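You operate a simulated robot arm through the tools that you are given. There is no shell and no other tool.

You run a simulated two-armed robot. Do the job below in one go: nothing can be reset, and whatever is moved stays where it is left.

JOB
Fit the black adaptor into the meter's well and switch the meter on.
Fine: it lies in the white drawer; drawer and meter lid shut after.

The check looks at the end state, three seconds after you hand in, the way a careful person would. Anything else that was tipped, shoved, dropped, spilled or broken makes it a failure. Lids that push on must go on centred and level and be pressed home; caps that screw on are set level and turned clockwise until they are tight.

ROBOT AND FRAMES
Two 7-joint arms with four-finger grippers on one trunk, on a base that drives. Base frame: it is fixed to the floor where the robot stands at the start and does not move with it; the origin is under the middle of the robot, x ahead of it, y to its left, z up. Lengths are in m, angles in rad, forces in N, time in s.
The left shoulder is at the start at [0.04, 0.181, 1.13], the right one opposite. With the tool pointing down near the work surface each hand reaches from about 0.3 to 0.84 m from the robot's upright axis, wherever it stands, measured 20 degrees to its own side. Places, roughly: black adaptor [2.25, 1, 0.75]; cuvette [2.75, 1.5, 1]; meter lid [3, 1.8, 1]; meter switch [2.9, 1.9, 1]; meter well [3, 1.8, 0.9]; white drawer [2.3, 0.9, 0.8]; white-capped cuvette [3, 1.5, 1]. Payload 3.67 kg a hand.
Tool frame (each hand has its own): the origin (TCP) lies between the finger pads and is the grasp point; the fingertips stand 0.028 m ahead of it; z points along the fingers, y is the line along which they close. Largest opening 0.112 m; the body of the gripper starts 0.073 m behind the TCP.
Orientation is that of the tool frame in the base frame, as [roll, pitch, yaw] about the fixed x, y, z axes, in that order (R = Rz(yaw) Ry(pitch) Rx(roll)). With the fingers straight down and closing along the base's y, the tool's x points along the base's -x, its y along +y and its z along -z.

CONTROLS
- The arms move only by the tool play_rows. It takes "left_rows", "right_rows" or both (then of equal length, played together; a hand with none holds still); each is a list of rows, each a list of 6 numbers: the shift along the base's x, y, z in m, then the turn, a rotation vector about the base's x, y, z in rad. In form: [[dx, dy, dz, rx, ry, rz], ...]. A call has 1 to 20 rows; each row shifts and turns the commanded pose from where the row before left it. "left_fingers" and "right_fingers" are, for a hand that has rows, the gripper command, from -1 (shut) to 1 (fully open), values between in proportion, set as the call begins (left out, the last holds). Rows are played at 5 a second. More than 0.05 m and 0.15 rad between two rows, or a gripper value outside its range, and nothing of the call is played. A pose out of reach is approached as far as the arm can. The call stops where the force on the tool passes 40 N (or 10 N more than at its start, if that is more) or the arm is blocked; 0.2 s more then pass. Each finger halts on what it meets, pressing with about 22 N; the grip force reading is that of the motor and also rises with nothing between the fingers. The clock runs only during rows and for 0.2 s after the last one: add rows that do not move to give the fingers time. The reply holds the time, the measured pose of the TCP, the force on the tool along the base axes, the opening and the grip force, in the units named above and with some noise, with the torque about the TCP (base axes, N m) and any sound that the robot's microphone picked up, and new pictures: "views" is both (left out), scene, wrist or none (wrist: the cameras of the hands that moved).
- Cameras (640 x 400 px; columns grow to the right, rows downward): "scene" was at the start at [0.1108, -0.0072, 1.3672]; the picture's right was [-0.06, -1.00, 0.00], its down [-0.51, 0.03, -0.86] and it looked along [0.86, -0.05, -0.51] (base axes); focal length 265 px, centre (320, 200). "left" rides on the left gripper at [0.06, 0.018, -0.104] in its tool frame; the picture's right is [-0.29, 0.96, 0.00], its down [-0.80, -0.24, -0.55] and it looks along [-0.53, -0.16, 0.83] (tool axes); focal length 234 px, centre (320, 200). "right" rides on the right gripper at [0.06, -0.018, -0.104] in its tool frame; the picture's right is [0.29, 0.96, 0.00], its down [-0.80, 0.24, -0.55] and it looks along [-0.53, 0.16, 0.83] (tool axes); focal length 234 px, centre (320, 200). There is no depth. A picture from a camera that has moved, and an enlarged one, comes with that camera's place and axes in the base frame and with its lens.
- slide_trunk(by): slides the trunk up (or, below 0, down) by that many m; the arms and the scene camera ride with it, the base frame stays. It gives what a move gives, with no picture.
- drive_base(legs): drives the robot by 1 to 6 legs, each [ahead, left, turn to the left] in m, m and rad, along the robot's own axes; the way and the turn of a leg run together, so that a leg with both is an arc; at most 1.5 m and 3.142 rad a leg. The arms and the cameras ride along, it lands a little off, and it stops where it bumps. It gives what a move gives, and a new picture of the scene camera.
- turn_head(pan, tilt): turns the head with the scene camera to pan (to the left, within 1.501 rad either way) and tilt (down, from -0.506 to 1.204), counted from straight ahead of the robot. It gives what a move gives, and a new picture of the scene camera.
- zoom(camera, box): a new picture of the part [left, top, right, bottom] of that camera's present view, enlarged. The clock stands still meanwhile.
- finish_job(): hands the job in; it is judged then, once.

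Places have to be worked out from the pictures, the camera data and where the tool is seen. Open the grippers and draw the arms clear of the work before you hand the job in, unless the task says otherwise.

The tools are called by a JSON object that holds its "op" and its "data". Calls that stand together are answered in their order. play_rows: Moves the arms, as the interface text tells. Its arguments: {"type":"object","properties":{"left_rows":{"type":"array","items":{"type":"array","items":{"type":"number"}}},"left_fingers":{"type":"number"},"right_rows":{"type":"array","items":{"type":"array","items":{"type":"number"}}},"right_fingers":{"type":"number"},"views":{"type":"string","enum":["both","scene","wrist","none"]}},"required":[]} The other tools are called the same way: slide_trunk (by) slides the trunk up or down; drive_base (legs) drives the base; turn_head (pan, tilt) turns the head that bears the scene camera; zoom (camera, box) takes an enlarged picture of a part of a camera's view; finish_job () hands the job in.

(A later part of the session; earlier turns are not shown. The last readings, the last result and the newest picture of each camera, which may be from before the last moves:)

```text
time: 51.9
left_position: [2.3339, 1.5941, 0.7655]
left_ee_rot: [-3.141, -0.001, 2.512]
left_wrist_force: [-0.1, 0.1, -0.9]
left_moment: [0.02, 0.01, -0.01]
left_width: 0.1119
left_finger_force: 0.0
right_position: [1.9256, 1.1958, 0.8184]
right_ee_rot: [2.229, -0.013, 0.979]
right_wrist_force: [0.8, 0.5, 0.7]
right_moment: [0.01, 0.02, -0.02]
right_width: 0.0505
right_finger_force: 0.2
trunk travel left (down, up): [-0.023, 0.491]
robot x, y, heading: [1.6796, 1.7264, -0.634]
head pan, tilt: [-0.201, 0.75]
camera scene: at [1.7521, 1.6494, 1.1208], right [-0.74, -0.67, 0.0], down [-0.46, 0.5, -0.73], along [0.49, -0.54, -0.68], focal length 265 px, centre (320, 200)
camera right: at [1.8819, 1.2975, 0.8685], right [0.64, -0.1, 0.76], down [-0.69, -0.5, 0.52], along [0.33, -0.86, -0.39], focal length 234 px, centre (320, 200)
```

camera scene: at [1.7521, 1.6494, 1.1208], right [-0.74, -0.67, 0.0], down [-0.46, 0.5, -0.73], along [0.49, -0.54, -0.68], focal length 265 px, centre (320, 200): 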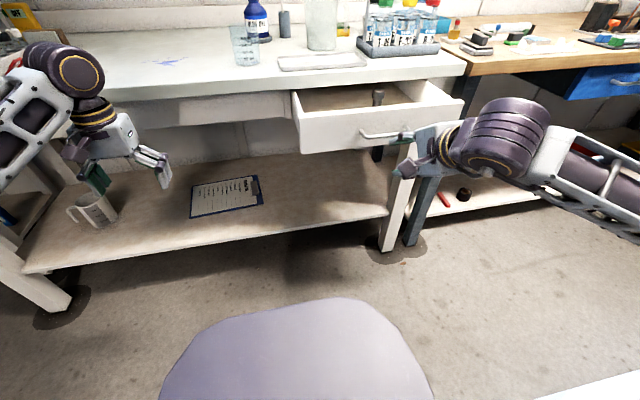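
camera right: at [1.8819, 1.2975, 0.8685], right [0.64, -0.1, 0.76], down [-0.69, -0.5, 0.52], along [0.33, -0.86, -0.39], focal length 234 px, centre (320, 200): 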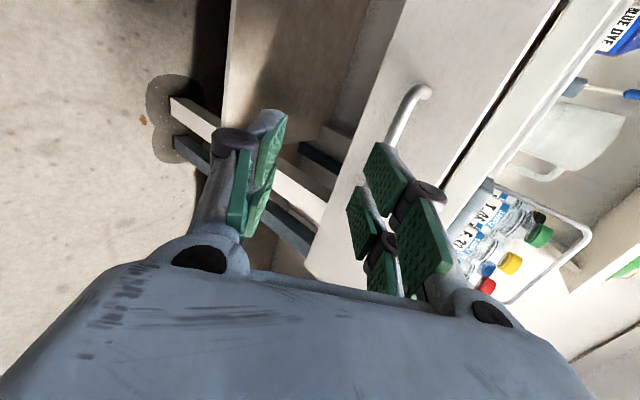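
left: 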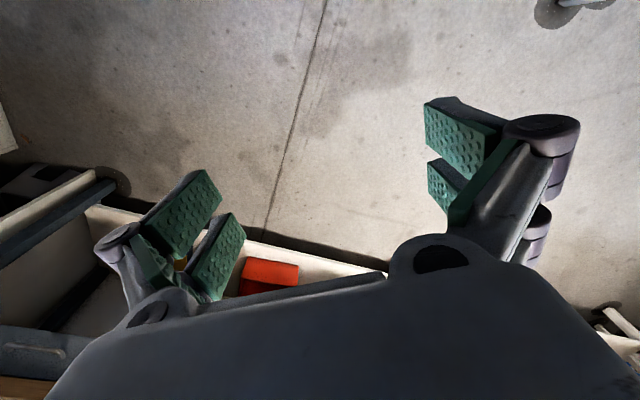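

The handle is released and the drawer stayed open. I'll raise the trunk back up and look down into the drawer.

{"op": "slide_trunk", "data": {"by": 0.3}}

{"op": "turn_head", "data": {"pan": -0.4, "tilt": 0.95}}

```text
time: 54.9
left_position: [2.3327, 1.5923, 1.0658]
left_ee_rot: [-3.14, 0.0, 2.511]
left_wrist_force: [-0.1, 0.1, -0.2]
left_moment: [0.02, -0.01, -0.01]
left_width: 0.1119
left_finger_force: 0.1
right_position: [1.9264, 1.1949, 1.1178]
right_ee_rot: [2.227, -0.012, 0.98]
right_wrist_force: [0.0, 0.7, 0.5]
right_moment: [0.04, 0.01, -0.01]
right_width: 0.0506
right_finger_force: 0.1
trunk travel left (down, up): [-0.323, 0.191]
robot x, y, heading: [1.6783, 1.727, -0.631]
head pan, tilt: [-0.201, 0.75]
```

```text
time: 55.6
left_position: [2.3337, 1.5928, 1.0648]
left_ee_rot: [-3.141, -0.001, 2.512]
left_wrist_force: [1.0, -0.6, -0.4]
left_moment: [-0.03, -0.04, -0.02]
left_width: 0.112
left_finger_force: 0.0
right_position: [1.9268, 1.1956, 1.1178]
right_ee_rot: [2.227, -0.011, 0.979]
right_wrist_force: [-0.2, -0.3, 0.7]
right_moment: [0.03, 0.0, -0.02]
right_width: 0.0506
right_finger_force: 0.0
trunk travel left (down, up): [-0.323, 0.191]
robot x, y, heading: [1.6784, 1.7208, -0.636]
head pan, tilt: [-0.4, 0.949]
camera scene: at [1.7339, 1.6481, 1.4051], right [-0.86, -0.51, 0.0], down [-0.42, 0.7, -0.58], along [0.3, -0.5, -0.81], focal length 265 px, centre (320, 200)
```

scene: 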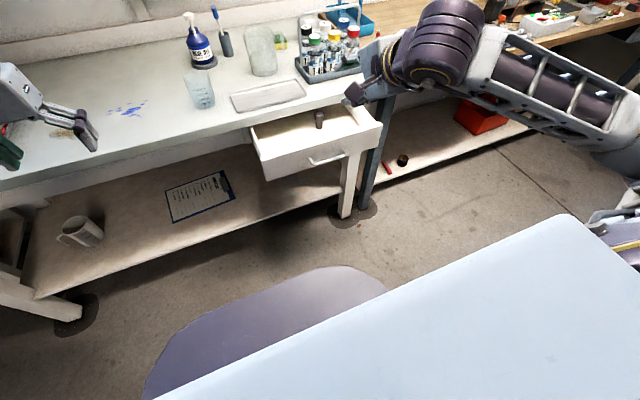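

{"op": "zoom", "data": {"camera": "scene", "box": [240, 80, 400, 180]}}

```text
4.00 times, centred on (320, 130) of scene
camera zoom: at [1.7339, 1.6481, 1.4051], right [-0.86, -0.51, 0.0], down [-0.42, 0.7, -0.58], along [0.3, -0.5, -0.81], focal length 1059 px, centre (320, 480)
```

zoom: 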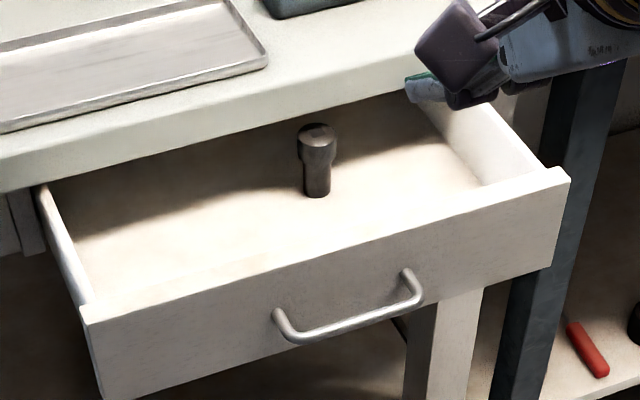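

The adaptor stands at about (2.136, 0.982), top z ≈ 0.84, still just under the bench edge, so the drawer must come out further. The front panel's top edge is free, so I'll point the right gripper straight down above it, left of the handle, and pull from there.

{"op": "play_rows", "data": {"right_rows": [[0.0266, 0.0037, 0, 0.0771, 0.1054, -0.0057], [0.0266, 0.0037, 0, 0.0771, 0.1054, -0.0057], [0.0266, 0.0037, 0, 0.0771, 0.1054, -0.0057], [0.0266, 0.0037, 0, 0.0771, 0.1054, -0.0057], [0.0266, 0.0037, 0, 0.0771, 0.1054, -0.0057], [0.0266, 0.0037, 0, 0.0771, 0.1054, -0.0057], [0.0266, 0.0037, 0, 0.0771, 0.1054, -0.0057], [0, 0, 0, 0, 0, 0]], "views": "both"}}

```text
time: 57.4
left_position: [2.3339, 1.5933, 1.0661]
left_ee_rot: [3.14, 0.0, 2.51]
left_wrist_force: [-0.4, 0.6, 0.9]
left_moment: [0.01, 0.01, 0.0]
left_width: 0.1119
left_finger_force: 0.0
right_position: [2.1127, 1.2216, 1.1176]
right_ee_rot: [-3.142, -0.023, 0.917]
right_wrist_force: [-1.1, -0.4, 0.0]
right_moment: [0.02, -0.02, 0.01]
right_width: 0.0505
right_finger_force: 0.0
trunk travel left (down, up): [-0.323, 0.191]
robot x, y, heading: [1.6784, 1.7221, -0.63]
head pan, tilt: [-0.4, 0.949]
camera scene: at [1.7326, 1.6478, 1.4051], right [-0.86, -0.51, 0.0], down [-0.42, 0.7, -0.58], along [0.3, -0.5, -0.81], focal length 265 px, centre (320, 200)
camera right: at [2.1334, 1.2787, 1.2237], right [0.94, -0.35, 0.01], down [-0.3, -0.79, 0.54], along [-0.18, -0.5, -0.84], focal length 234 px, centre (320, 200)
```

scene: 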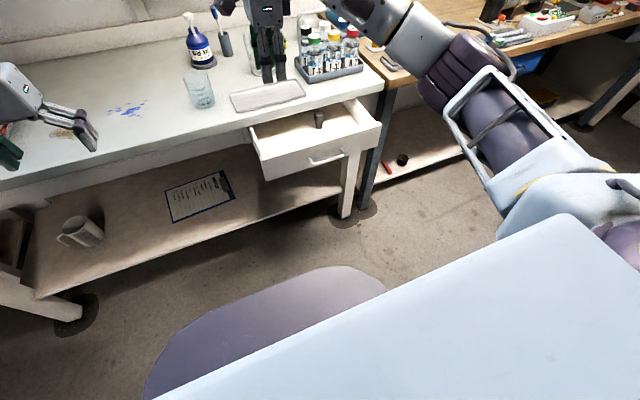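
right: 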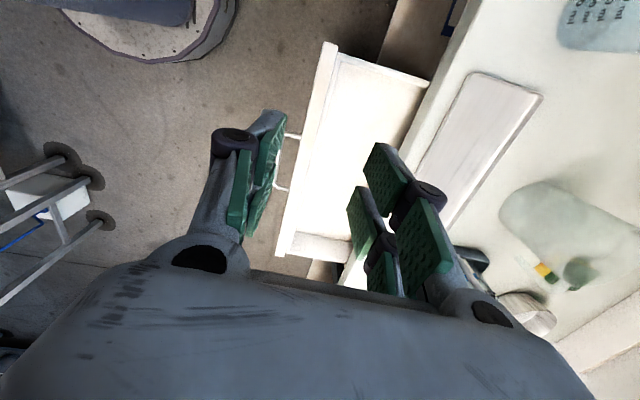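

The right gripper is directly above the drawer's front panel edge, left of the handle. I'll straighten it slightly and descend so the fingers straddle the panel.

{"op": "play_rows", "data": {"right_rows": [[0, 0, -0.045, -0.0183, 0.014, 0.022], [0, 0, -0.045, 0, 0, 0], [0, 0, -0.045, 0, 0, 0], [0, 0, -0.045, 0, 0, 0], [0, 0, -0.045, 0, 0, 0], [0, 0, -0.02, 0, 0, 0], [0, 0, 0, 0, 0, 0]], "views": "both"}}

```text
time: 59.0
left_position: [2.3338, 1.5916, 1.0649]
left_ee_rot: [-3.141, 0.002, 2.512]
left_wrist_force: [0.9, -0.1, 0.1]
left_moment: [0.02, -0.03, 0.02]
left_width: 0.112
left_finger_force: 0.0
right_position: [2.1126, 1.2198, 0.8739]
right_ee_rot: [3.138, 0.0, 0.94]
right_wrist_force: [0.4, -0.2, 0.3]
right_moment: [0.02, -0.01, 0.02]
right_width: 0.0505
right_finger_force: 0.1
trunk travel left (down, up): [-0.323, 0.191]
robot x, y, heading: [1.6807, 1.7221, -0.634]
head pan, tilt: [-0.4, 0.949]
camera scene: at [1.7337, 1.648, 1.405], right [-0.86, -0.51, 0.0], down [-0.42, 0.7, -0.58], along [0.3, -0.5, -0.81], focal length 265 px, centre (320, 200)
camera right: at [2.1334, 1.2797, 0.9772], right [0.94, -0.33, 0.0], down [-0.28, -0.78, 0.56], along [-0.18, -0.52, -0.83], focal length 234 px, centre (320, 200)
```

scene: 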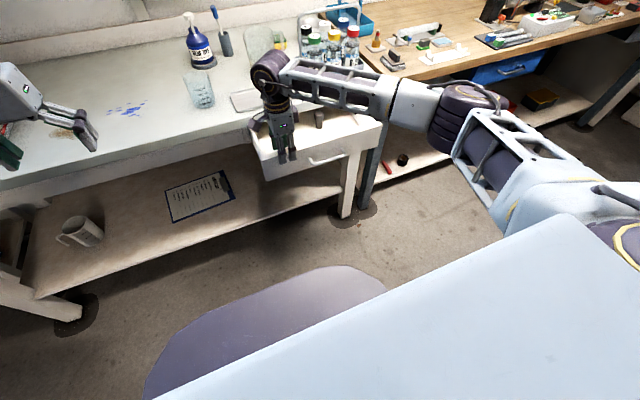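
right: 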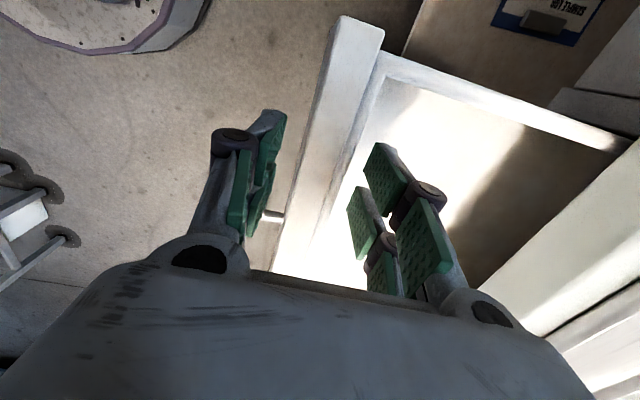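

The panel lies squarely between the fingers. I'll descend another 22 mm and close on it.

{"op": "play_rows", "data": {"right_rows": [[0, 0, -0.012, 0, 0, 0], [0, 0, -0.01, 0, 0, 0], [0, 0, 0, 0, 0, 0]], "views": "none"}}

{"op": "play_rows", "data": {"right_rows": [[0, 0, 0, 0, 0, 0], [0, 0, 0, 0, 0, 0], [0, 0, 0, 0, 0, 0], [0, 0, 0, 0, 0, 0]], "right_fingers": -1, "views": "wrist"}}

```text
time: 59.8
left_position: [2.3346, 1.5938, 1.0653]
left_ee_rot: [-3.141, -0.001, 2.512]
left_wrist_force: [0.0, 0.3, 0.0]
left_moment: [0.02, -0.02, 0.0]
left_width: 0.112
left_finger_force: 0.0
right_position: [2.1127, 1.2216, 0.8524]
right_ee_rot: [-3.14, 0.001, 0.941]
right_wrist_force: [-0.8, 0.0, 1.3]
right_moment: [0.0, -0.04, -0.02]
right_width: 0.0504
right_finger_force: 0.0
trunk travel left (down, up): [-0.323, 0.191]
robot x, y, heading: [1.6819, 1.7226, -0.634]
head pan, tilt: [-0.4, 0.949]
```

```text
time: 60.8
left_position: [2.334, 1.5935, 1.0645]
left_ee_rot: [3.141, 0.001, 2.511]
left_wrist_force: [0.8, 0.7, 0.5]
left_moment: [0.02, -0.02, -0.01]
left_width: 0.1121
left_finger_force: 0.1
right_position: [2.1115, 1.2208, 0.852]
right_ee_rot: [-3.142, 0.002, 0.943]
right_wrist_force: [-2.3, -1.4, 0.1]
right_moment: [-0.06, -0.02, 2.22]
right_width: 0.0284
right_finger_force: 44.9
trunk travel left (down, up): [-0.323, 0.191]
robot x, y, heading: [1.6791, 1.7252, -0.634]
head pan, tilt: [-0.4, 0.949]
camera right: at [2.1329, 1.2812, 0.9557], right [0.94, -0.33, 0.0], down [-0.27, -0.79, 0.56], along [-0.18, -0.52, -0.83], focal length 234 px, centre (320, 200)
```

right: 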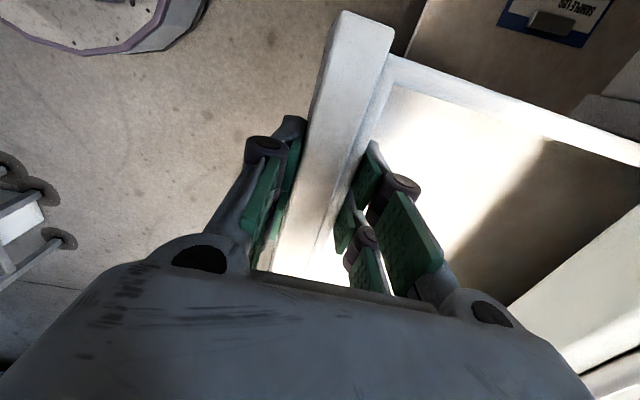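

The panel is gripped. I'll relax the small twist and pull the drawer another 0.12 m toward me.

{"op": "play_rows", "data": {"right_rows": [[0, 0, 0, 0, 0, 0.02], [-0.0082, 0.0058, 0, 0, 0, 0], [-0.0163, 0.0117, 0, 0, 0, 0], [-0.0163, 0.0117, 0, 0, 0, 0], [-0.0163, 0.0117, 0, 0, 0, 0], [-0.0163, 0.0117, 0, 0, 0, 0], [-0.0163, 0.0117, 0, 0, 0, 0]], "views": "both"}}

```text
time: 62.4
left_position: [2.3319, 1.5918, 1.065]
left_ee_rot: [3.141, 0.0, 2.512]
left_wrist_force: [-0.7, 0.2, -0.7]
left_moment: [-0.01, 0.03, 0.01]
left_width: 0.1118
left_finger_force: 0.1
right_position: [2.0217, 1.2865, 0.8509]
right_ee_rot: [-3.14, 0.001, 0.96]
right_wrist_force: [-3.5, -3.2, -8.6]
right_moment: [0.59, -0.47, -1.91]
right_width: 0.0283
right_finger_force: 45.4
trunk travel left (down, up): [-0.323, 0.191]
robot x, y, heading: [1.6804, 1.7243, -0.632]
head pan, tilt: [-0.4, 0.949]
camera scene: at [1.7333, 1.6472, 1.4049], right [-0.86, -0.51, 0.0], down [-0.42, 0.7, -0.58], along [0.3, -0.5, -0.81], focal length 265 px, centre (320, 200)
camera right: at [2.0412, 1.3465, 0.9558], right [0.95, -0.31, 0.0], down [-0.26, -0.79, 0.56], along [-0.18, -0.53, -0.83], focal length 234 px, centre (320, 200)
```

scene: 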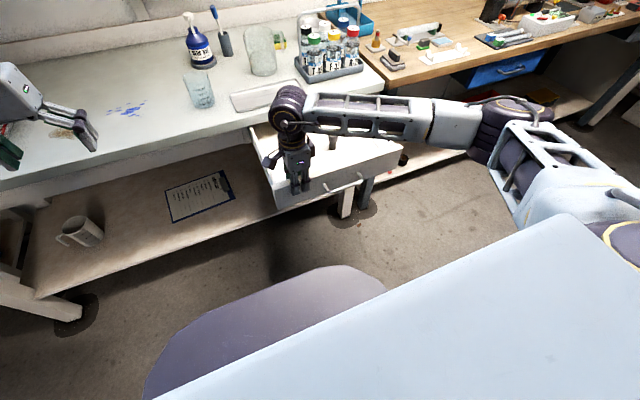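
right: 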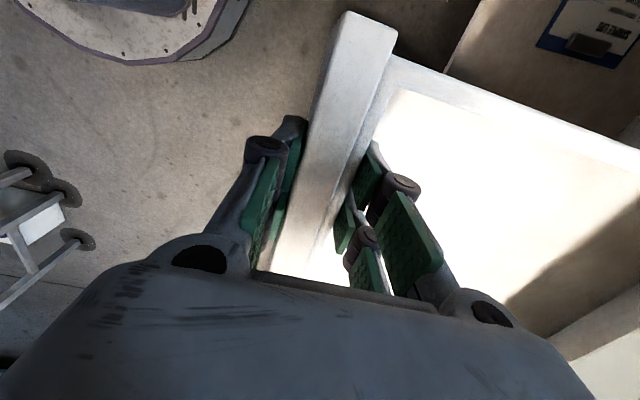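

The drawer is now out about 0.28 m, which puts the adaptor roughly 0.10 m clear of the bench edge. I'll release the panel and lift straight up to look in.

{"op": "play_rows", "data": {"right_rows": [[0, 0, 0, 0, 0, 0], [0, 0, 0, 0, 0, 0], [0, 0, 0.03, 0, 0, 0], [0, 0, 0.045, 0, 0, 0], [0, 0, 0.045, 0, 0, 0], [0, 0, 0.045, 0, 0, 0], [0, 0, 0.045, 0, 0, 0], [0, 0, 0, 0, 0, 0]], "right_fingers": 0, "views": "both"}}

{"op": "zoom", "data": {"camera": "scene", "box": [240, 80, 440, 205]}}

```text
time: 64.2
left_position: [2.3331, 1.5932, 1.0644]
left_ee_rot: [-3.141, -0.001, 2.51]
left_wrist_force: [0.4, -0.4, 0.1]
left_moment: [0.0, 0.02, 0.01]
left_width: 0.1121
left_finger_force: 0.1
right_position: [2.0229, 1.2846, 1.0622]
right_ee_rot: [-3.139, 0.001, 0.96]
right_wrist_force: [-0.1, -1.0, 0.3]
right_moment: [0.0, -0.01, -0.01]
right_width: 0.0561
right_finger_force: 0.1
trunk travel left (down, up): [-0.323, 0.191]
robot x, y, heading: [1.6795, 1.7224, -0.632]
head pan, tilt: [-0.4, 0.949]
camera scene: at [1.7339, 1.6477, 1.405], right [-0.86, -0.51, 0.0], down [-0.42, 0.7, -0.58], along [0.3, -0.5, -0.81], focal length 265 px, centre (320, 200)
camera right: at [2.0411, 1.3446, 1.1657], right [0.95, -0.31, 0.0], down [-0.26, -0.79, 0.55], along [-0.17, -0.53, -0.83], focal length 234 px, centre (320, 200)
```

scene: 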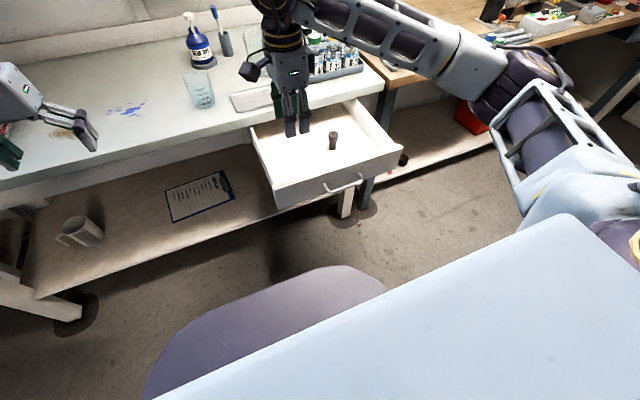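
right: 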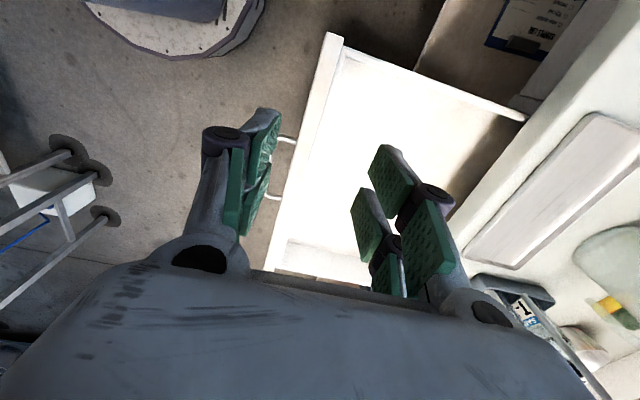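

```text
3.20 times, centred on (340, 142) of scene
camera zoom: at [1.7339, 1.6477, 1.405], right [-0.86, -0.51, 0.0], down [-0.42, 0.7, -0.58], along [0.3, -0.5, -0.81], focal length 847 px, centre (256, 384)
```

zoom: 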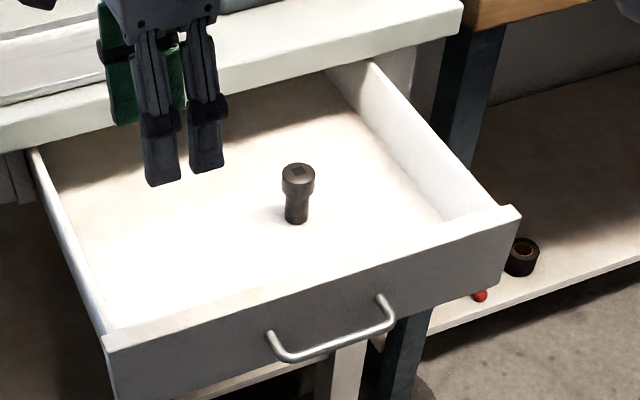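

The adaptor stands upright in the drawer at about (2.045, 1.047), stem down, with a wider head that has a square cell on top. I'll turn the right gripper back so it closes along the bench, open it, and hover above the adaptor.

{"op": "play_rows", "data": {"right_rows": [[0.002, -0.0216, 0, 0, 0, 0.1409], [0.002, -0.0216, 0, 0, 0, 0.1409], [0.002, -0.0216, 0, 0, 0, 0.1409], [0.002, -0.0216, 0, 0, 0, 0.1409], [0.002, -0.0216, 0, 0, 0, 0.1409], [0.002, -0.0216, 0, 0, 0, 0.1409], [0.002, -0.0216, 0, 0, 0, 0.1409], [0.002, -0.0216, 0, 0, 0, 0.1409], [0.002, -0.0216, 0, 0, 0, 0.1409], [0.002, -0.0216, 0, 0, 0, 0.1409], [0.002, -0.0216, 0, 0, 0, 0.1409], [0, 0, 0, 0, 0, 0]], "right_fingers": 0.6, "views": "both"}}

```text
time: 66.8
left_position: [2.3336, 1.5938, 1.065]
left_ee_rot: [3.14, 0.001, 2.512]
left_wrist_force: [-0.6, -0.3, 0.0]
left_moment: [0.03, 0.0, 0.0]
left_width: 0.1119
left_finger_force: 0.1
right_position: [2.0461, 1.0477, 1.0615]
right_ee_rot: [3.139, 0.0, 2.512]
right_wrist_force: [0.3, 0.1, 0.4]
right_moment: [0.02, 0.01, 0.02]
right_width: 0.0895
right_finger_force: 0.1
trunk travel left (down, up): [-0.323, 0.191]
robot x, y, heading: [1.6787, 1.7212, -0.629]
head pan, tilt: [-0.4, 0.949]
camera scene: at [1.7338, 1.6482, 1.405], right [-0.86, -0.51, 0.0], down [-0.42, 0.7, -0.58], along [0.3, -0.5, -0.81], focal length 265 px, centre (320, 200)
camera right: at [1.9854, 1.0687, 1.1654], right [0.33, 0.94, 0.0], down [0.78, -0.28, 0.56], along [0.52, -0.18, -0.83], focal length 234 px, centre (320, 200)
```

scene: 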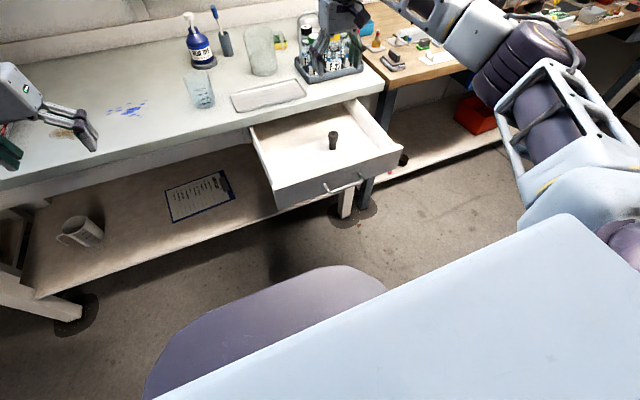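
right: 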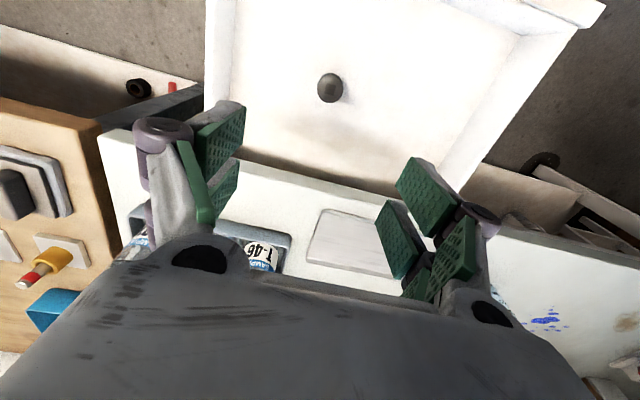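

The wrist view now shows the adaptor's head almost under the gripper. I'll enlarge it to measure its position precisely.

{"op": "zoom", "data": {"camera": "right", "box": [250, 40, 410, 140]}}

{"op": "zoom", "data": {"camera": "scene", "box": [280, 100, 380, 162]}}

```text
4.00 times, centred on (330, 90) of right
camera zoom: at [1.9854, 1.0687, 1.1654], right [0.33, 0.94, 0.0], down [0.78, -0.28, 0.56], along [0.52, -0.18, -0.83], focal length 937 px, centre (280, 640)
```

zoom: 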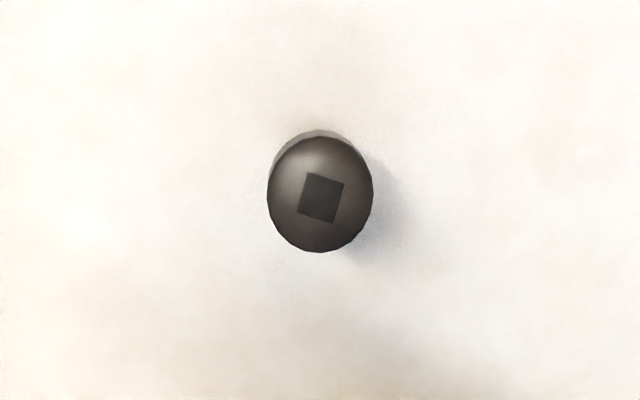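

```text
6.40 times, centred on (330, 131) of scene
camera zoom: at [1.7338, 1.6482, 1.405], right [-0.86, -0.51, 0.0], down [-0.42, 0.7, -0.58], along [0.3, -0.5, -0.81], focal length 1695 px, centre (256, 642)
```

zoom: 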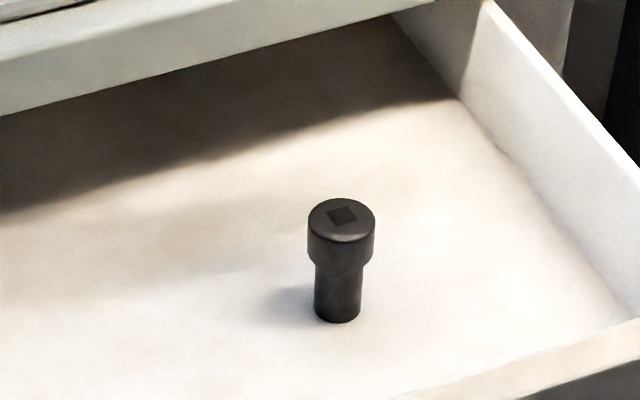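

Both cameras agree on the adaptor at about (2.034, 1.066) with its top at z ≈ 0.85; the head is about 37 mm across, the stem about 25 mm. I'll shift over it and come down to z 0.90 for a check.

{"op": "play_rows", "data": {"right_rows": [[-0.006, 0.009, -0.03, 0, 0, 0], [-0.006, 0.009, -0.03, 0, 0, 0], [0, 0, -0.04, 0, 0, 0], [0, 0, -0.04, 0, 0, 0], [0, 0, -0.02, 0, 0, 0], [0, 0, 0, 0, 0, 0]], "views": "both"}}

{"op": "zoom", "data": {"camera": "right", "box": [200, 80, 440, 230]}}

{"op": "zoom", "data": {"camera": "scene", "box": [270, 90, 398, 170]}}

```text
time: 68.2
left_position: [2.3336, 1.5931, 1.0658]
left_ee_rot: [-3.14, 0.001, 2.513]
left_wrist_force: [-0.1, 0.1, 0.6]
left_moment: [0.01, 0.03, 0.0]
left_width: 0.112
left_finger_force: 0.0
right_position: [2.0323, 1.0673, 0.9011]
right_ee_rot: [3.14, 0.001, 2.51]
right_wrist_force: [-0.1, 0.2, 0.3]
right_moment: [0.0, 0.03, 0.02]
right_width: 0.0897
right_finger_force: 0.1
trunk travel left (down, up): [-0.323, 0.191]
robot x, y, heading: [1.6799, 1.7255, -0.633]
head pan, tilt: [-0.4, 0.949]
camera scene: at [1.7339, 1.648, 1.405], right [-0.86, -0.51, 0.0], down [-0.42, 0.7, -0.58], along [0.3, -0.5, -0.81], focal length 265 px, centre (320, 200)
camera right: at [1.9729, 1.0879, 1.0054], right [0.33, 0.94, 0.0], down [0.78, -0.28, 0.56], along [0.52, -0.18, -0.83], focal length 234 px, centre (320, 200)
```

scene: 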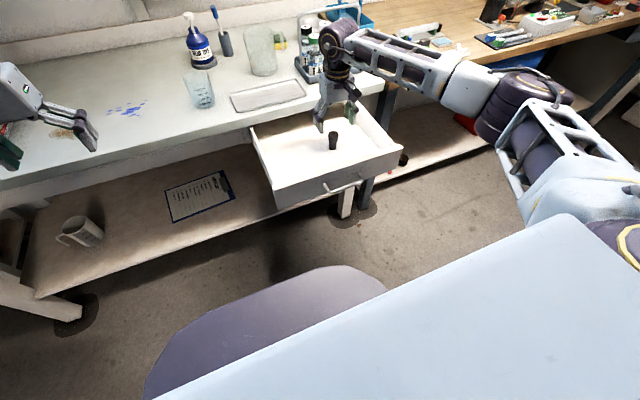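
right: 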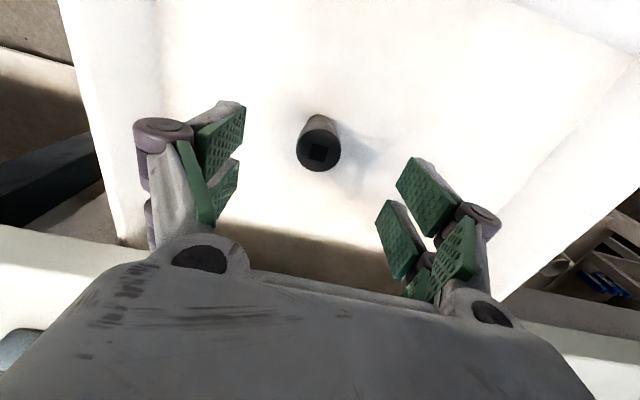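

```text
2.67 times, centred on (320, 155) of right
camera zoom: at [1.9729, 1.0879, 1.0054], right [0.33, 0.94, 0.0], down [0.78, -0.28, 0.56], along [0.52, -0.18, -0.83], focal length 624 px, centre (320, 320)
```

zoom: 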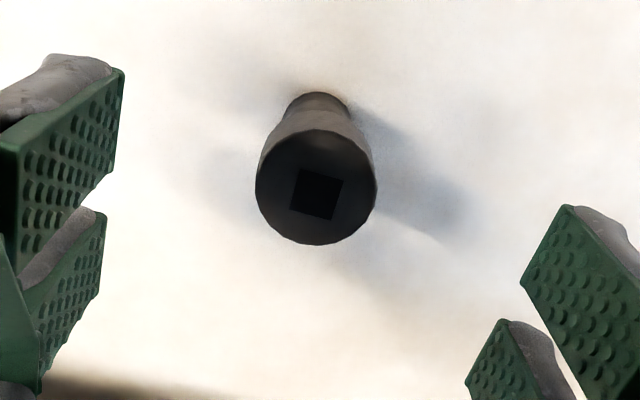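

```text
5.00 times, centred on (334, 130) of scene
camera zoom: at [1.7339, 1.648, 1.405], right [-0.86, -0.51, 0.0], down [-0.42, 0.7, -0.58], along [0.3, -0.5, -0.81], focal length 1324 px, centre (250, 550)
```

zoom: 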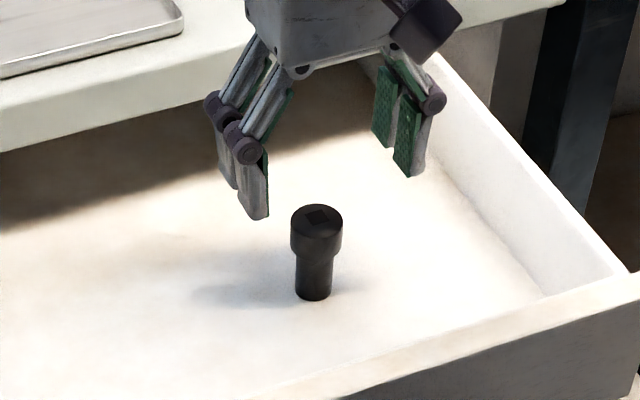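

The refined position is (2.034, 1.065) with the top at z ≈ 0.841, and the gripper is centred over it. I'll descend so the tips overlap about 17 mm of the head, then close gently.

{"op": "play_rows", "data": {"right_rows": [[0.002, -0.002, -0.025, 0, 0, 0], [0, 0, -0.024, 0, 0, 0], [0, 0, 0, 0, 0, 0]], "views": "wrist"}}

{"op": "zoom", "data": {"camera": "scene", "box": [270, 90, 398, 170]}}

```text
time: 69.0
left_position: [2.3336, 1.5933, 1.0657]
left_ee_rot: [3.142, 0.0, 2.51]
left_wrist_force: [0.0, -0.2, -0.3]
left_moment: [0.03, 0.0, 0.0]
left_width: 0.1119
left_finger_force: 0.1
right_position: [2.0338, 1.0633, 0.8508]
right_ee_rot: [-3.14, 0.002, 2.509]
right_wrist_force: [0.5, 0.3, 0.0]
right_moment: [0.0, -0.01, -0.01]
right_width: 0.0896
right_finger_force: 0.0
trunk travel left (down, up): [-0.323, 0.191]
robot x, y, heading: [1.6809, 1.7229, -0.635]
head pan, tilt: [-0.4, 0.949]
camera right: at [1.9745, 1.0849, 0.9561], right [0.33, 0.94, 0.0], down [0.78, -0.28, 0.55], along [0.52, -0.18, -0.83], focal length 234 px, centre (320, 200)
```

right: 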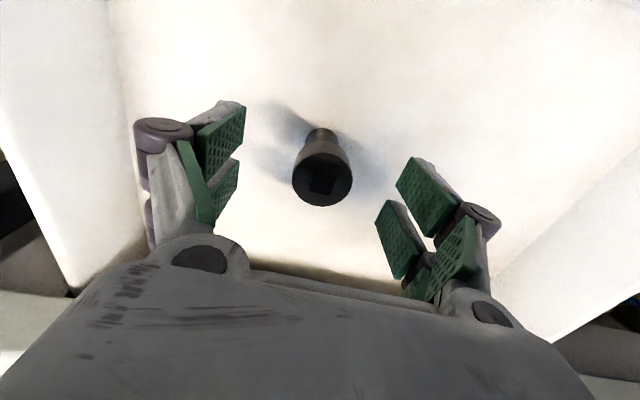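

```text
5.00 times, centred on (334, 130) of scene
camera zoom: at [1.7337, 1.6483, 1.4051], right [-0.86, -0.51, 0.0], down [-0.42, 0.7, -0.58], along [0.3, -0.5, -0.81], focal length 1324 px, centre (250, 550)
```

zoom: 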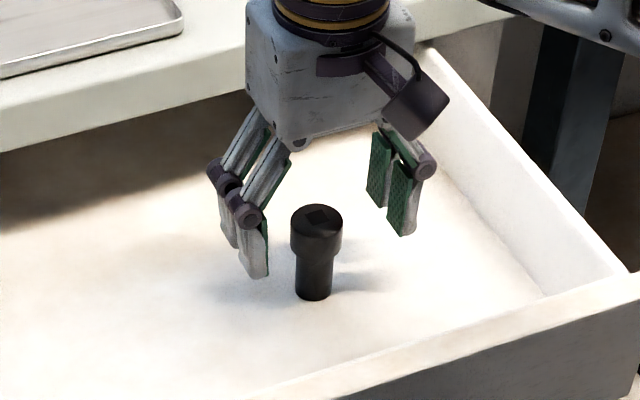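

The head is centred between the pads. Closing the fingers now.

{"op": "play_rows", "data": {"right_rows": [[0, 0, 0, 0, 0, 0], [0, 0, 0, 0, 0, 0], [0, 0, 0, 0, 0, 0], [0, 0, 0, 0, 0, 0]], "right_fingers": -1, "views": "wrist"}}

{"op": "zoom", "data": {"camera": "right", "box": [240, 110, 400, 210]}}

```text
time: 70.0
left_position: [2.3328, 1.5928, 1.0659]
left_ee_rot: [3.141, 0.0, 2.513]
left_wrist_force: [0.4, -0.8, -1.2]
left_moment: [-0.01, 0.0, -0.01]
left_width: 0.112
left_finger_force: 0.1
right_position: [2.0334, 1.0641, 0.8526]
right_ee_rot: [3.139, 0.0, 2.508]
right_wrist_force: [-0.8, 0.0, 0.1]
right_moment: [-0.04, 0.0, 0.02]
right_width: 0.0311
right_finger_force: 22.2
trunk travel left (down, up): [-0.323, 0.191]
robot x, y, heading: [1.681, 1.7232, -0.629]
head pan, tilt: [-0.4, 0.949]
camera right: at [1.9747, 1.0848, 0.9562], right [0.33, 0.94, 0.0], down [0.78, -0.28, 0.55], along [0.52, -0.18, -0.83], focal length 234 px, centre (320, 200)
```

right: 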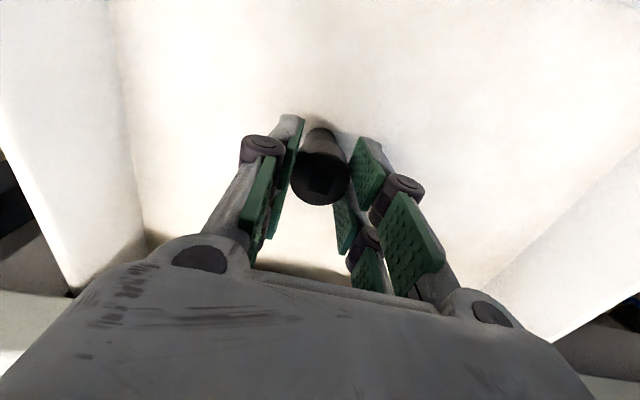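

```text
4.00 times, centred on (320, 160) of right
camera zoom: at [1.9747, 1.0848, 0.9562], right [0.33, 0.94, 0.0], down [0.78, -0.28, 0.55], along [0.52, -0.18, -0.83], focal length 937 px, centre (320, 360)
```

zoom: 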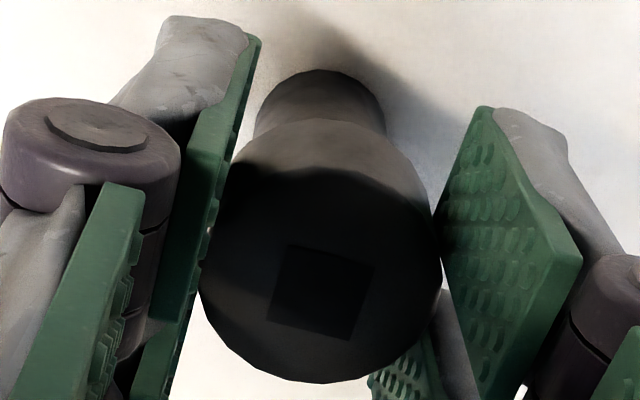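

Holding it: opening 31 mm, 22 N. I'll lift straight up out of the drawer and check the hold.

{"op": "play_rows", "data": {"right_rows": [[0, 0, 0.015, 0, 0, 0], [0, 0, 0.03, 0, 0, 0], [0, 0, 0.045, 0, 0, 0], [0, 0, 0.045, 0, 0, 0], [0, 0, 0.045, 0, 0, 0], [0, 0, 0.045, 0, 0, 0], [0, 0, 0, 0, 0, 0]], "views": "both"}}

{"op": "zoom", "data": {"camera": "scene", "box": [240, 0, 440, 125]}}

```text
time: 71.6
left_position: [2.3328, 1.5934, 1.0655]
left_ee_rot: [3.14, 0.0, 2.511]
left_wrist_force: [0.1, 0.0, -0.6]
left_moment: [0.02, -0.01, 0.0]
left_width: 0.112
left_finger_force: 0.0
right_position: [2.0374, 1.0648, 1.0766]
right_ee_rot: [3.14, 0.001, 2.509]
right_wrist_force: [-0.4, -0.4, -0.9]
right_moment: [0.0, -0.03, 0.05]
right_width: 0.0309
right_finger_force: 22.5
trunk travel left (down, up): [-0.323, 0.191]
robot x, y, heading: [1.6808, 1.7237, -0.63]
head pan, tilt: [-0.4, 0.949]
camera scene: at [1.7339, 1.6473, 1.4049], right [-0.86, -0.51, 0.0], down [-0.42, 0.7, -0.58], along [0.3, -0.5, -0.81], focal length 265 px, centre (320, 200)
camera right: at [1.978, 1.0853, 1.1801], right [0.33, 0.94, 0.0], down [0.78, -0.28, 0.55], along [0.52, -0.18, -0.83], focal length 234 px, centre (320, 200)
```

scene: 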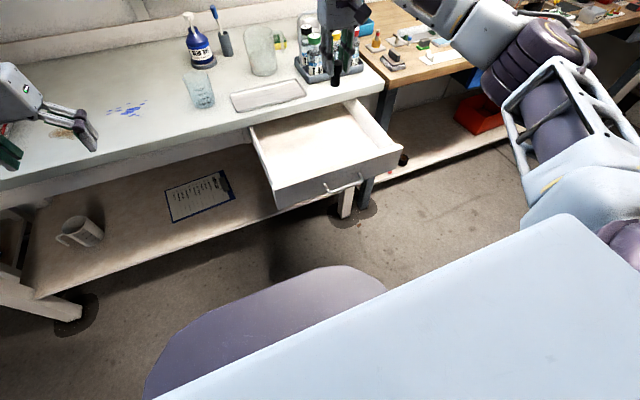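
right: 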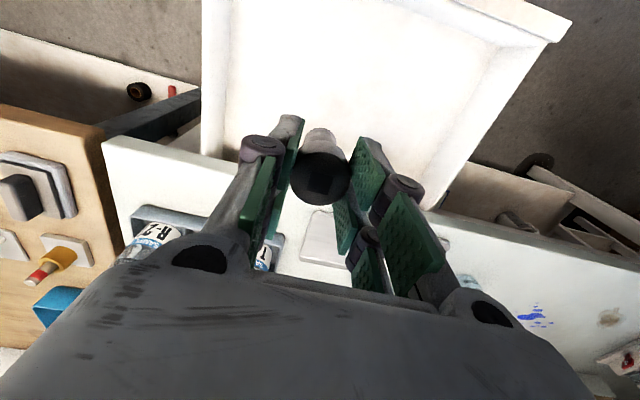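

```text
3.20 times, centred on (340, 62) of scene
camera zoom: at [1.7339, 1.6473, 1.4049], right [-0.86, -0.51, 0.0], down [-0.42, 0.7, -0.58], along [0.3, -0.5, -0.81], focal length 847 px, centre (256, 640)
```

zoom: 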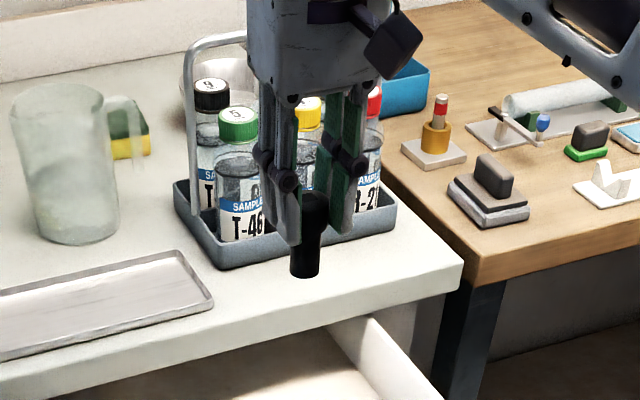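

The adaptor is firmly held. Next the drawer must be shut with the left hand, so I'll retract and raise the right hand a little, then shift the base right so the left arm can reach the panel.

{"op": "play_rows", "data": {"right_rows": [[-0.02, 0.0147, 0.01, 0, 0, 0], [-0.02, 0.0147, 0.01, 0, 0, 0], [-0.02, 0.0147, 0.01, 0, 0, 0], [-0.02, 0.0147, 0.01, 0, 0, 0], [0, 0, 0, 0, 0, 0]], "left_rows": [[-0.02, 0.0147, 0, 0, 0, 0], [-0.02, 0.0147, 0, 0, 0, 0], [0, 0, 0, 0, 0, 0], [0, 0, 0, 0, 0, 0], [0, 0, 0, 0, 0, 0]], "left_fingers": -1, "views": "none"}}

{"op": "drive_base", "data": {"legs": [[0, -0.2, 0]]}}

```text
time: 72.8
left_position: [2.2954, 1.6219, 1.0657]
left_ee_rot: [3.14, -0.003, 2.513]
left_wrist_force: [1.1, -0.1, -0.4]
left_moment: [-0.01, 0.02, 0.01]
left_width: 0.0002
left_finger_force: 21.5
right_position: [1.9567, 1.1209, 1.1169]
right_ee_rot: [3.141, 0.0, 2.511]
right_wrist_force: [0.2, -1.1, 0.3]
right_moment: [-0.01, -0.03, 0.02]
right_width: 0.0309
right_finger_force: 22.7
trunk travel left (down, up): [-0.323, 0.191]
robot x, y, heading: [1.6791, 1.7231, -0.631]
head pan, tilt: [-0.4, 0.949]
```

```text
time: 74.5
left_position: [2.176, 1.4586, 1.0654]
left_ee_rot: [3.14, -0.001, 2.511]
left_wrist_force: [-0.2, -0.1, 0.0]
left_moment: [0.0, -0.01, -0.03]
left_width: 0.0
left_finger_force: 22.0
right_position: [1.8358, 0.9605, 1.1169]
right_ee_rot: [3.14, 0.002, 2.507]
right_wrist_force: [-0.2, 0.0, -0.2]
right_moment: [0.02, -0.02, -0.01]
right_width: 0.031
right_finger_force: 22.1
trunk travel left (down, up): [-0.323, 0.191]
robot x, y, heading: [1.5621, 1.5672, -0.634]
head pan, tilt: [-0.4, 0.949]
camera scene: at [1.6158, 1.4869, 1.405], right [-0.86, -0.51, 0.0], down [-0.42, 0.7, -0.58], along [0.3, -0.5, -0.81], focal length 265 px, centre (320, 200)
```

scene: 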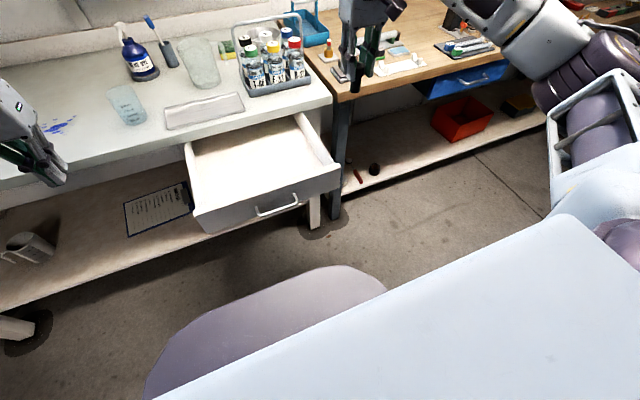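

The drawer front is about 0.27 m proud of the bench, and the left hand is up and to its left. With its fingers closed I'll bring the left hand in front of the panel, pitched forward, left of the handle.

{"op": "play_rows", "data": {"left_rows": [[-0.0331, 0.0242, 0, 0, 0, 0], [-0.0331, 0.0242, 0, 0, 0, 0], [-0.0331, 0.0242, 0, 0, 0, 0], [-0.0224, -0.0307, 0, -0.0688, -0.0942, 0], [-0.0224, -0.0307, 0, -0.0688, -0.0942, 0], [-0.0224, -0.0307, 0, -0.0688, -0.0942, 0], [-0.0224, -0.0307, 0, -0.0688, -0.0942, 0], [-0.0224, -0.0307, 0, -0.0688, -0.0942, 0], [-0.0224, -0.0307, 0, -0.0688, -0.0942, 0], [0, 0, 0, 0, 0, 0]], "views": "both"}}

```text
time: 76.7
left_position: [1.9437, 1.3525, 1.0669]
left_ee_rot: [-3.141, 0.702, 2.509]
left_wrist_force: [-0.3, 0.0, 0.1]
left_moment: [0.01, 0.05, -0.01]
left_width: 0.0003
left_finger_force: 22.2
right_position: [1.836, 0.9617, 1.1166]
right_ee_rot: [-3.139, 0.001, 2.509]
right_wrist_force: [-0.6, -0.6, -1.1]
right_moment: [-0.02, 0.0, -0.01]
right_width: 0.0309
right_finger_force: 21.6
trunk travel left (down, up): [-0.323, 0.191]
robot x, y, heading: [1.5591, 1.5603, -0.636]
head pan, tilt: [-0.4, 0.949]
camera scene: at [1.6163, 1.4878, 1.405], right [-0.86, -0.51, 0.0], down [-0.42, 0.7, -0.58], along [0.3, -0.5, -0.81], focal length 265 px, centre (320, 200)
camera left: at [1.8639, 1.432, 1.1072], right [0.74, 0.64, 0.19], down [0.06, -0.34, 0.94], along [0.67, -0.68, -0.29], focal length 234 px, centre (320, 200)
```

scene: 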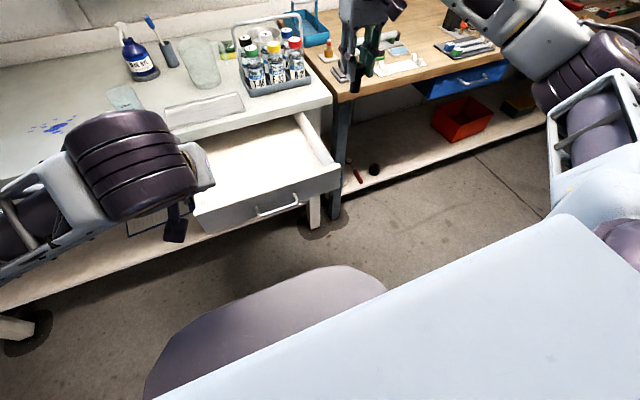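
left: 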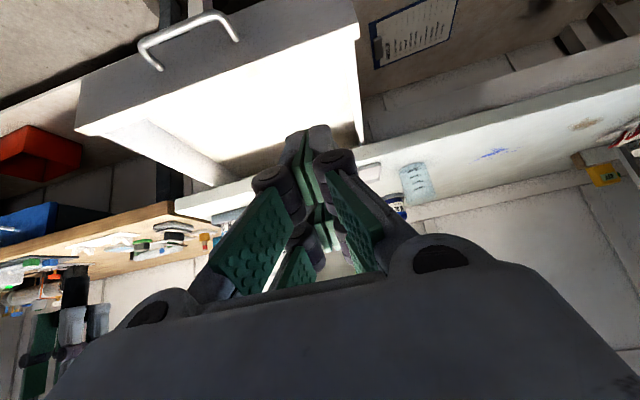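

The left hand is in position in front of the panel. I'll descend to panel height.

{"op": "play_rows", "data": {"left_rows": [[0, 0, -0.044, 0, 0, 0], [0, 0, -0.044, 0, 0, 0], [0, 0, -0.044, 0, 0, 0], [0, 0, -0.044, 0, 0, 0], [0, 0, -0.044, 0, 0, 0], [0, 0, 0, 0, 0, 0]], "views": "both"}}

```text
time: 78.1
left_position: [1.9417, 1.3504, 0.8453]
left_ee_rot: [3.138, 0.7, 2.51]
left_wrist_force: [-0.7, 0.3, 0.1]
left_moment: [-0.02, -0.02, 0.02]
left_width: 0.0
left_finger_force: 21.8
right_position: [1.8373, 0.9609, 1.1176]
right_ee_rot: [3.139, 0.0, 2.507]
right_wrist_force: [0.3, -0.3, -0.4]
right_moment: [0.02, 0.0, 0.0]
right_width: 0.0309
right_finger_force: 21.8
trunk travel left (down, up): [-0.323, 0.191]
robot x, y, heading: [1.5602, 1.5645, -0.632]
head pan, tilt: [-0.4, 0.949]
camera scene: at [1.6159, 1.4867, 1.405], right [-0.86, -0.51, 0.0], down [-0.42, 0.7, -0.58], along [0.3, -0.5, -0.81], focal length 265 px, centre (320, 200)
camera left: at [1.8627, 1.4303, 0.8853], right [0.74, 0.64, 0.19], down [0.06, -0.34, 0.94], along [0.67, -0.68, -0.3], focal length 234 px, centre (320, 200)
```

scene: 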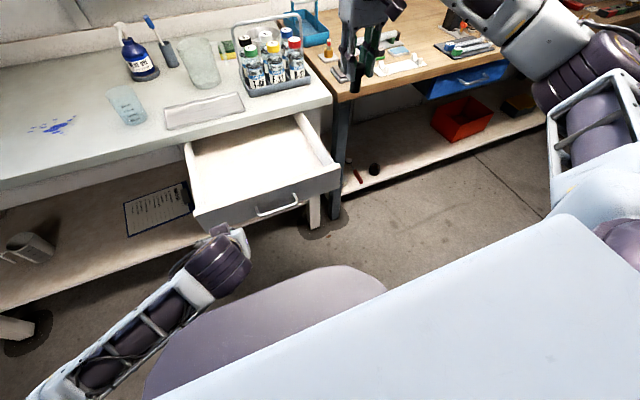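
left: 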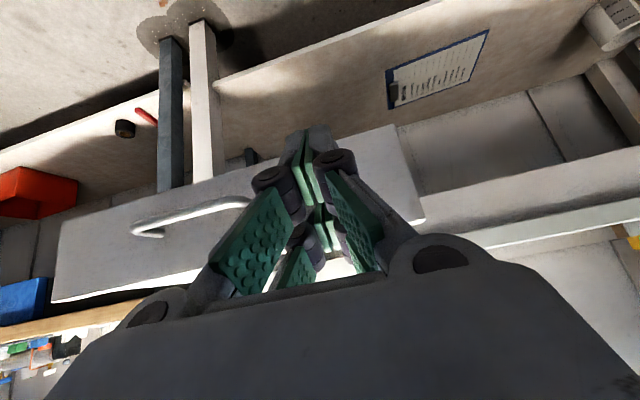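

The fingertips are lined up on the panel, left of the handle. I'll push the drawer in with steady steps.

{"op": "play_rows", "data": {"left_rows": [[0.0242, -0.0177, 0, 0, 0, 0], [0.0202, -0.0147, 0, 0, 0, 0], [0.0161, -0.0118, 0, 0, 0, 0], [0.0161, -0.0118, 0, 0, 0, 0], [0.0161, -0.0118, 0, 0, 0, 0], [0.0161, -0.0118, 0, 0, 0, 0], [0.0161, -0.0118, 0, 0, 0, 0], [0.0161, -0.0118, 0, 0, 0, 0]], "views": "both"}}

```text
time: 79.9
left_position: [2.0834, 1.2444, 0.8443]
left_ee_rot: [3.139, 0.7, 2.506]
left_wrist_force: [-0.6, 0.1, 0.3]
left_moment: [-0.01, 0.0, 0.05]
left_width: 0.0001
left_finger_force: 21.5
right_position: [1.8365, 0.9612, 1.1164]
right_ee_rot: [3.141, -0.001, 2.508]
right_wrist_force: [-0.1, -0.3, 0.0]
right_moment: [0.0, 0.01, -0.01]
right_width: 0.0306
right_finger_force: 21.8
trunk travel left (down, up): [-0.323, 0.191]
robot x, y, heading: [1.5634, 1.5619, -0.637]
head pan, tilt: [-0.4, 0.949]
camera scene: at [1.6161, 1.4864, 1.405], right [-0.86, -0.51, 0.0], down [-0.42, 0.7, -0.58], along [0.3, -0.5, -0.81], focal length 265 px, centre (320, 200)
camera left: at [2.0044, 1.3245, 0.8849], right [0.74, 0.64, 0.19], down [0.06, -0.34, 0.94], along [0.67, -0.68, -0.3], focal length 234 px, centre (320, 200)
```

scene: 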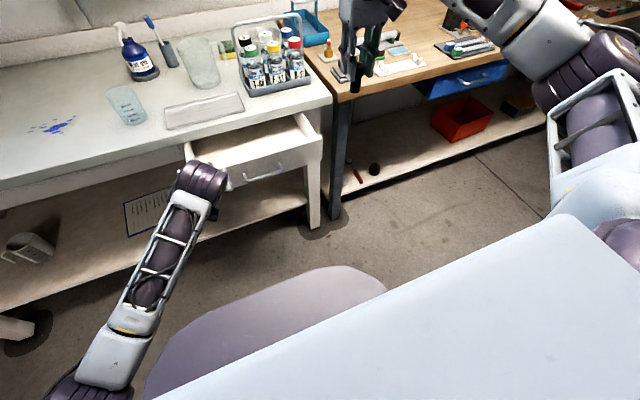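
left: 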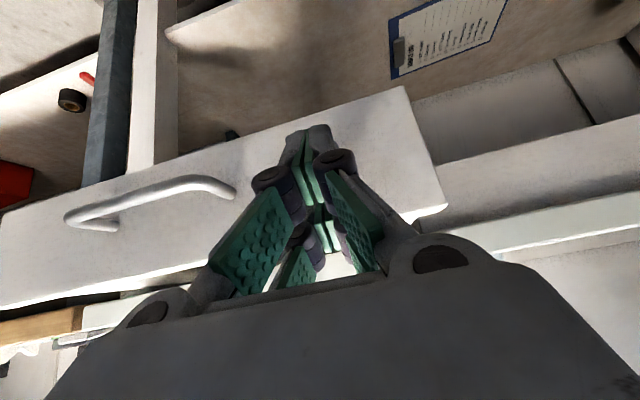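

The drawer is sliding in freely. Continuing the push.

{"op": "play_rows", "data": {"left_rows": [[0.0145, -0.0106, 0, 0, 0, 0], [0.0145, -0.0106, 0, 0, 0, 0], [0.0145, -0.0106, 0, 0, 0, 0], [0.0145, -0.0106, 0, 0, 0, 0], [0.0145, -0.0106, 0, 0, 0, 0], [0.0145, -0.0106, 0, 0, 0, 0], [0.0121, -0.0088, 0, 0, 0, 0], [0.0121, -0.0088, 0, 0, 0, 0], [0, 0, 0, 0, 0, 0]], "views": "both"}}

```text
time: 81.9
left_position: [2.1947, 1.1626, 0.8466]
left_ee_rot: [-3.142, 0.7, 2.507]
left_wrist_force: [0.4, 0.5, -0.2]
left_moment: [-0.01, 0.03, 0.0]
left_width: 0.0001
left_finger_force: 35.5
right_position: [1.8365, 0.9618, 1.118]
right_ee_rot: [3.14, 0.002, 2.509]
right_wrist_force: [0.9, -0.1, 0.3]
right_moment: [0.02, 0.0, 0.01]
right_width: 0.0311
right_finger_force: 21.8
trunk travel left (down, up): [-0.323, 0.191]
robot x, y, heading: [1.5612, 1.5664, -0.633]
head pan, tilt: [-0.4, 0.949]
camera scene: at [1.6156, 1.4872, 1.405], right [-0.86, -0.51, 0.0], down [-0.42, 0.7, -0.58], along [0.3, -0.5, -0.81], focal length 265 px, centre (320, 200)
camera left: at [2.1153, 1.2431, 0.8861], right [0.74, 0.64, 0.19], down [0.06, -0.34, 0.94], along [0.67, -0.68, -0.3], focal length 234 px, centre (320, 200)
```

scene: 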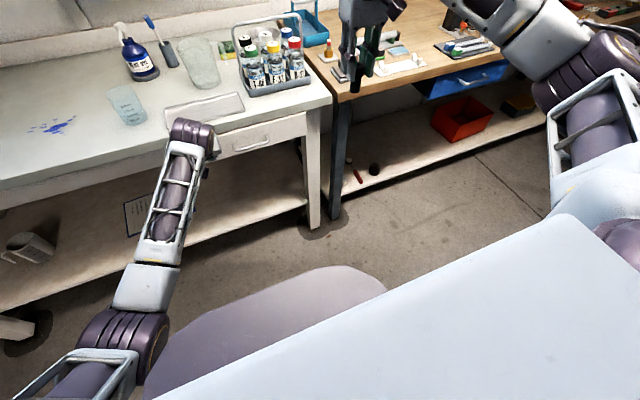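
left: 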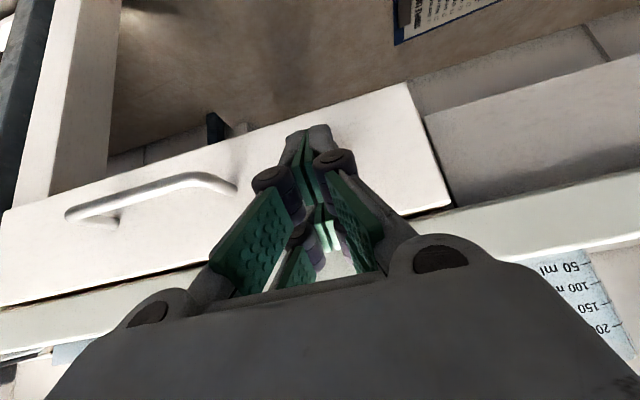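

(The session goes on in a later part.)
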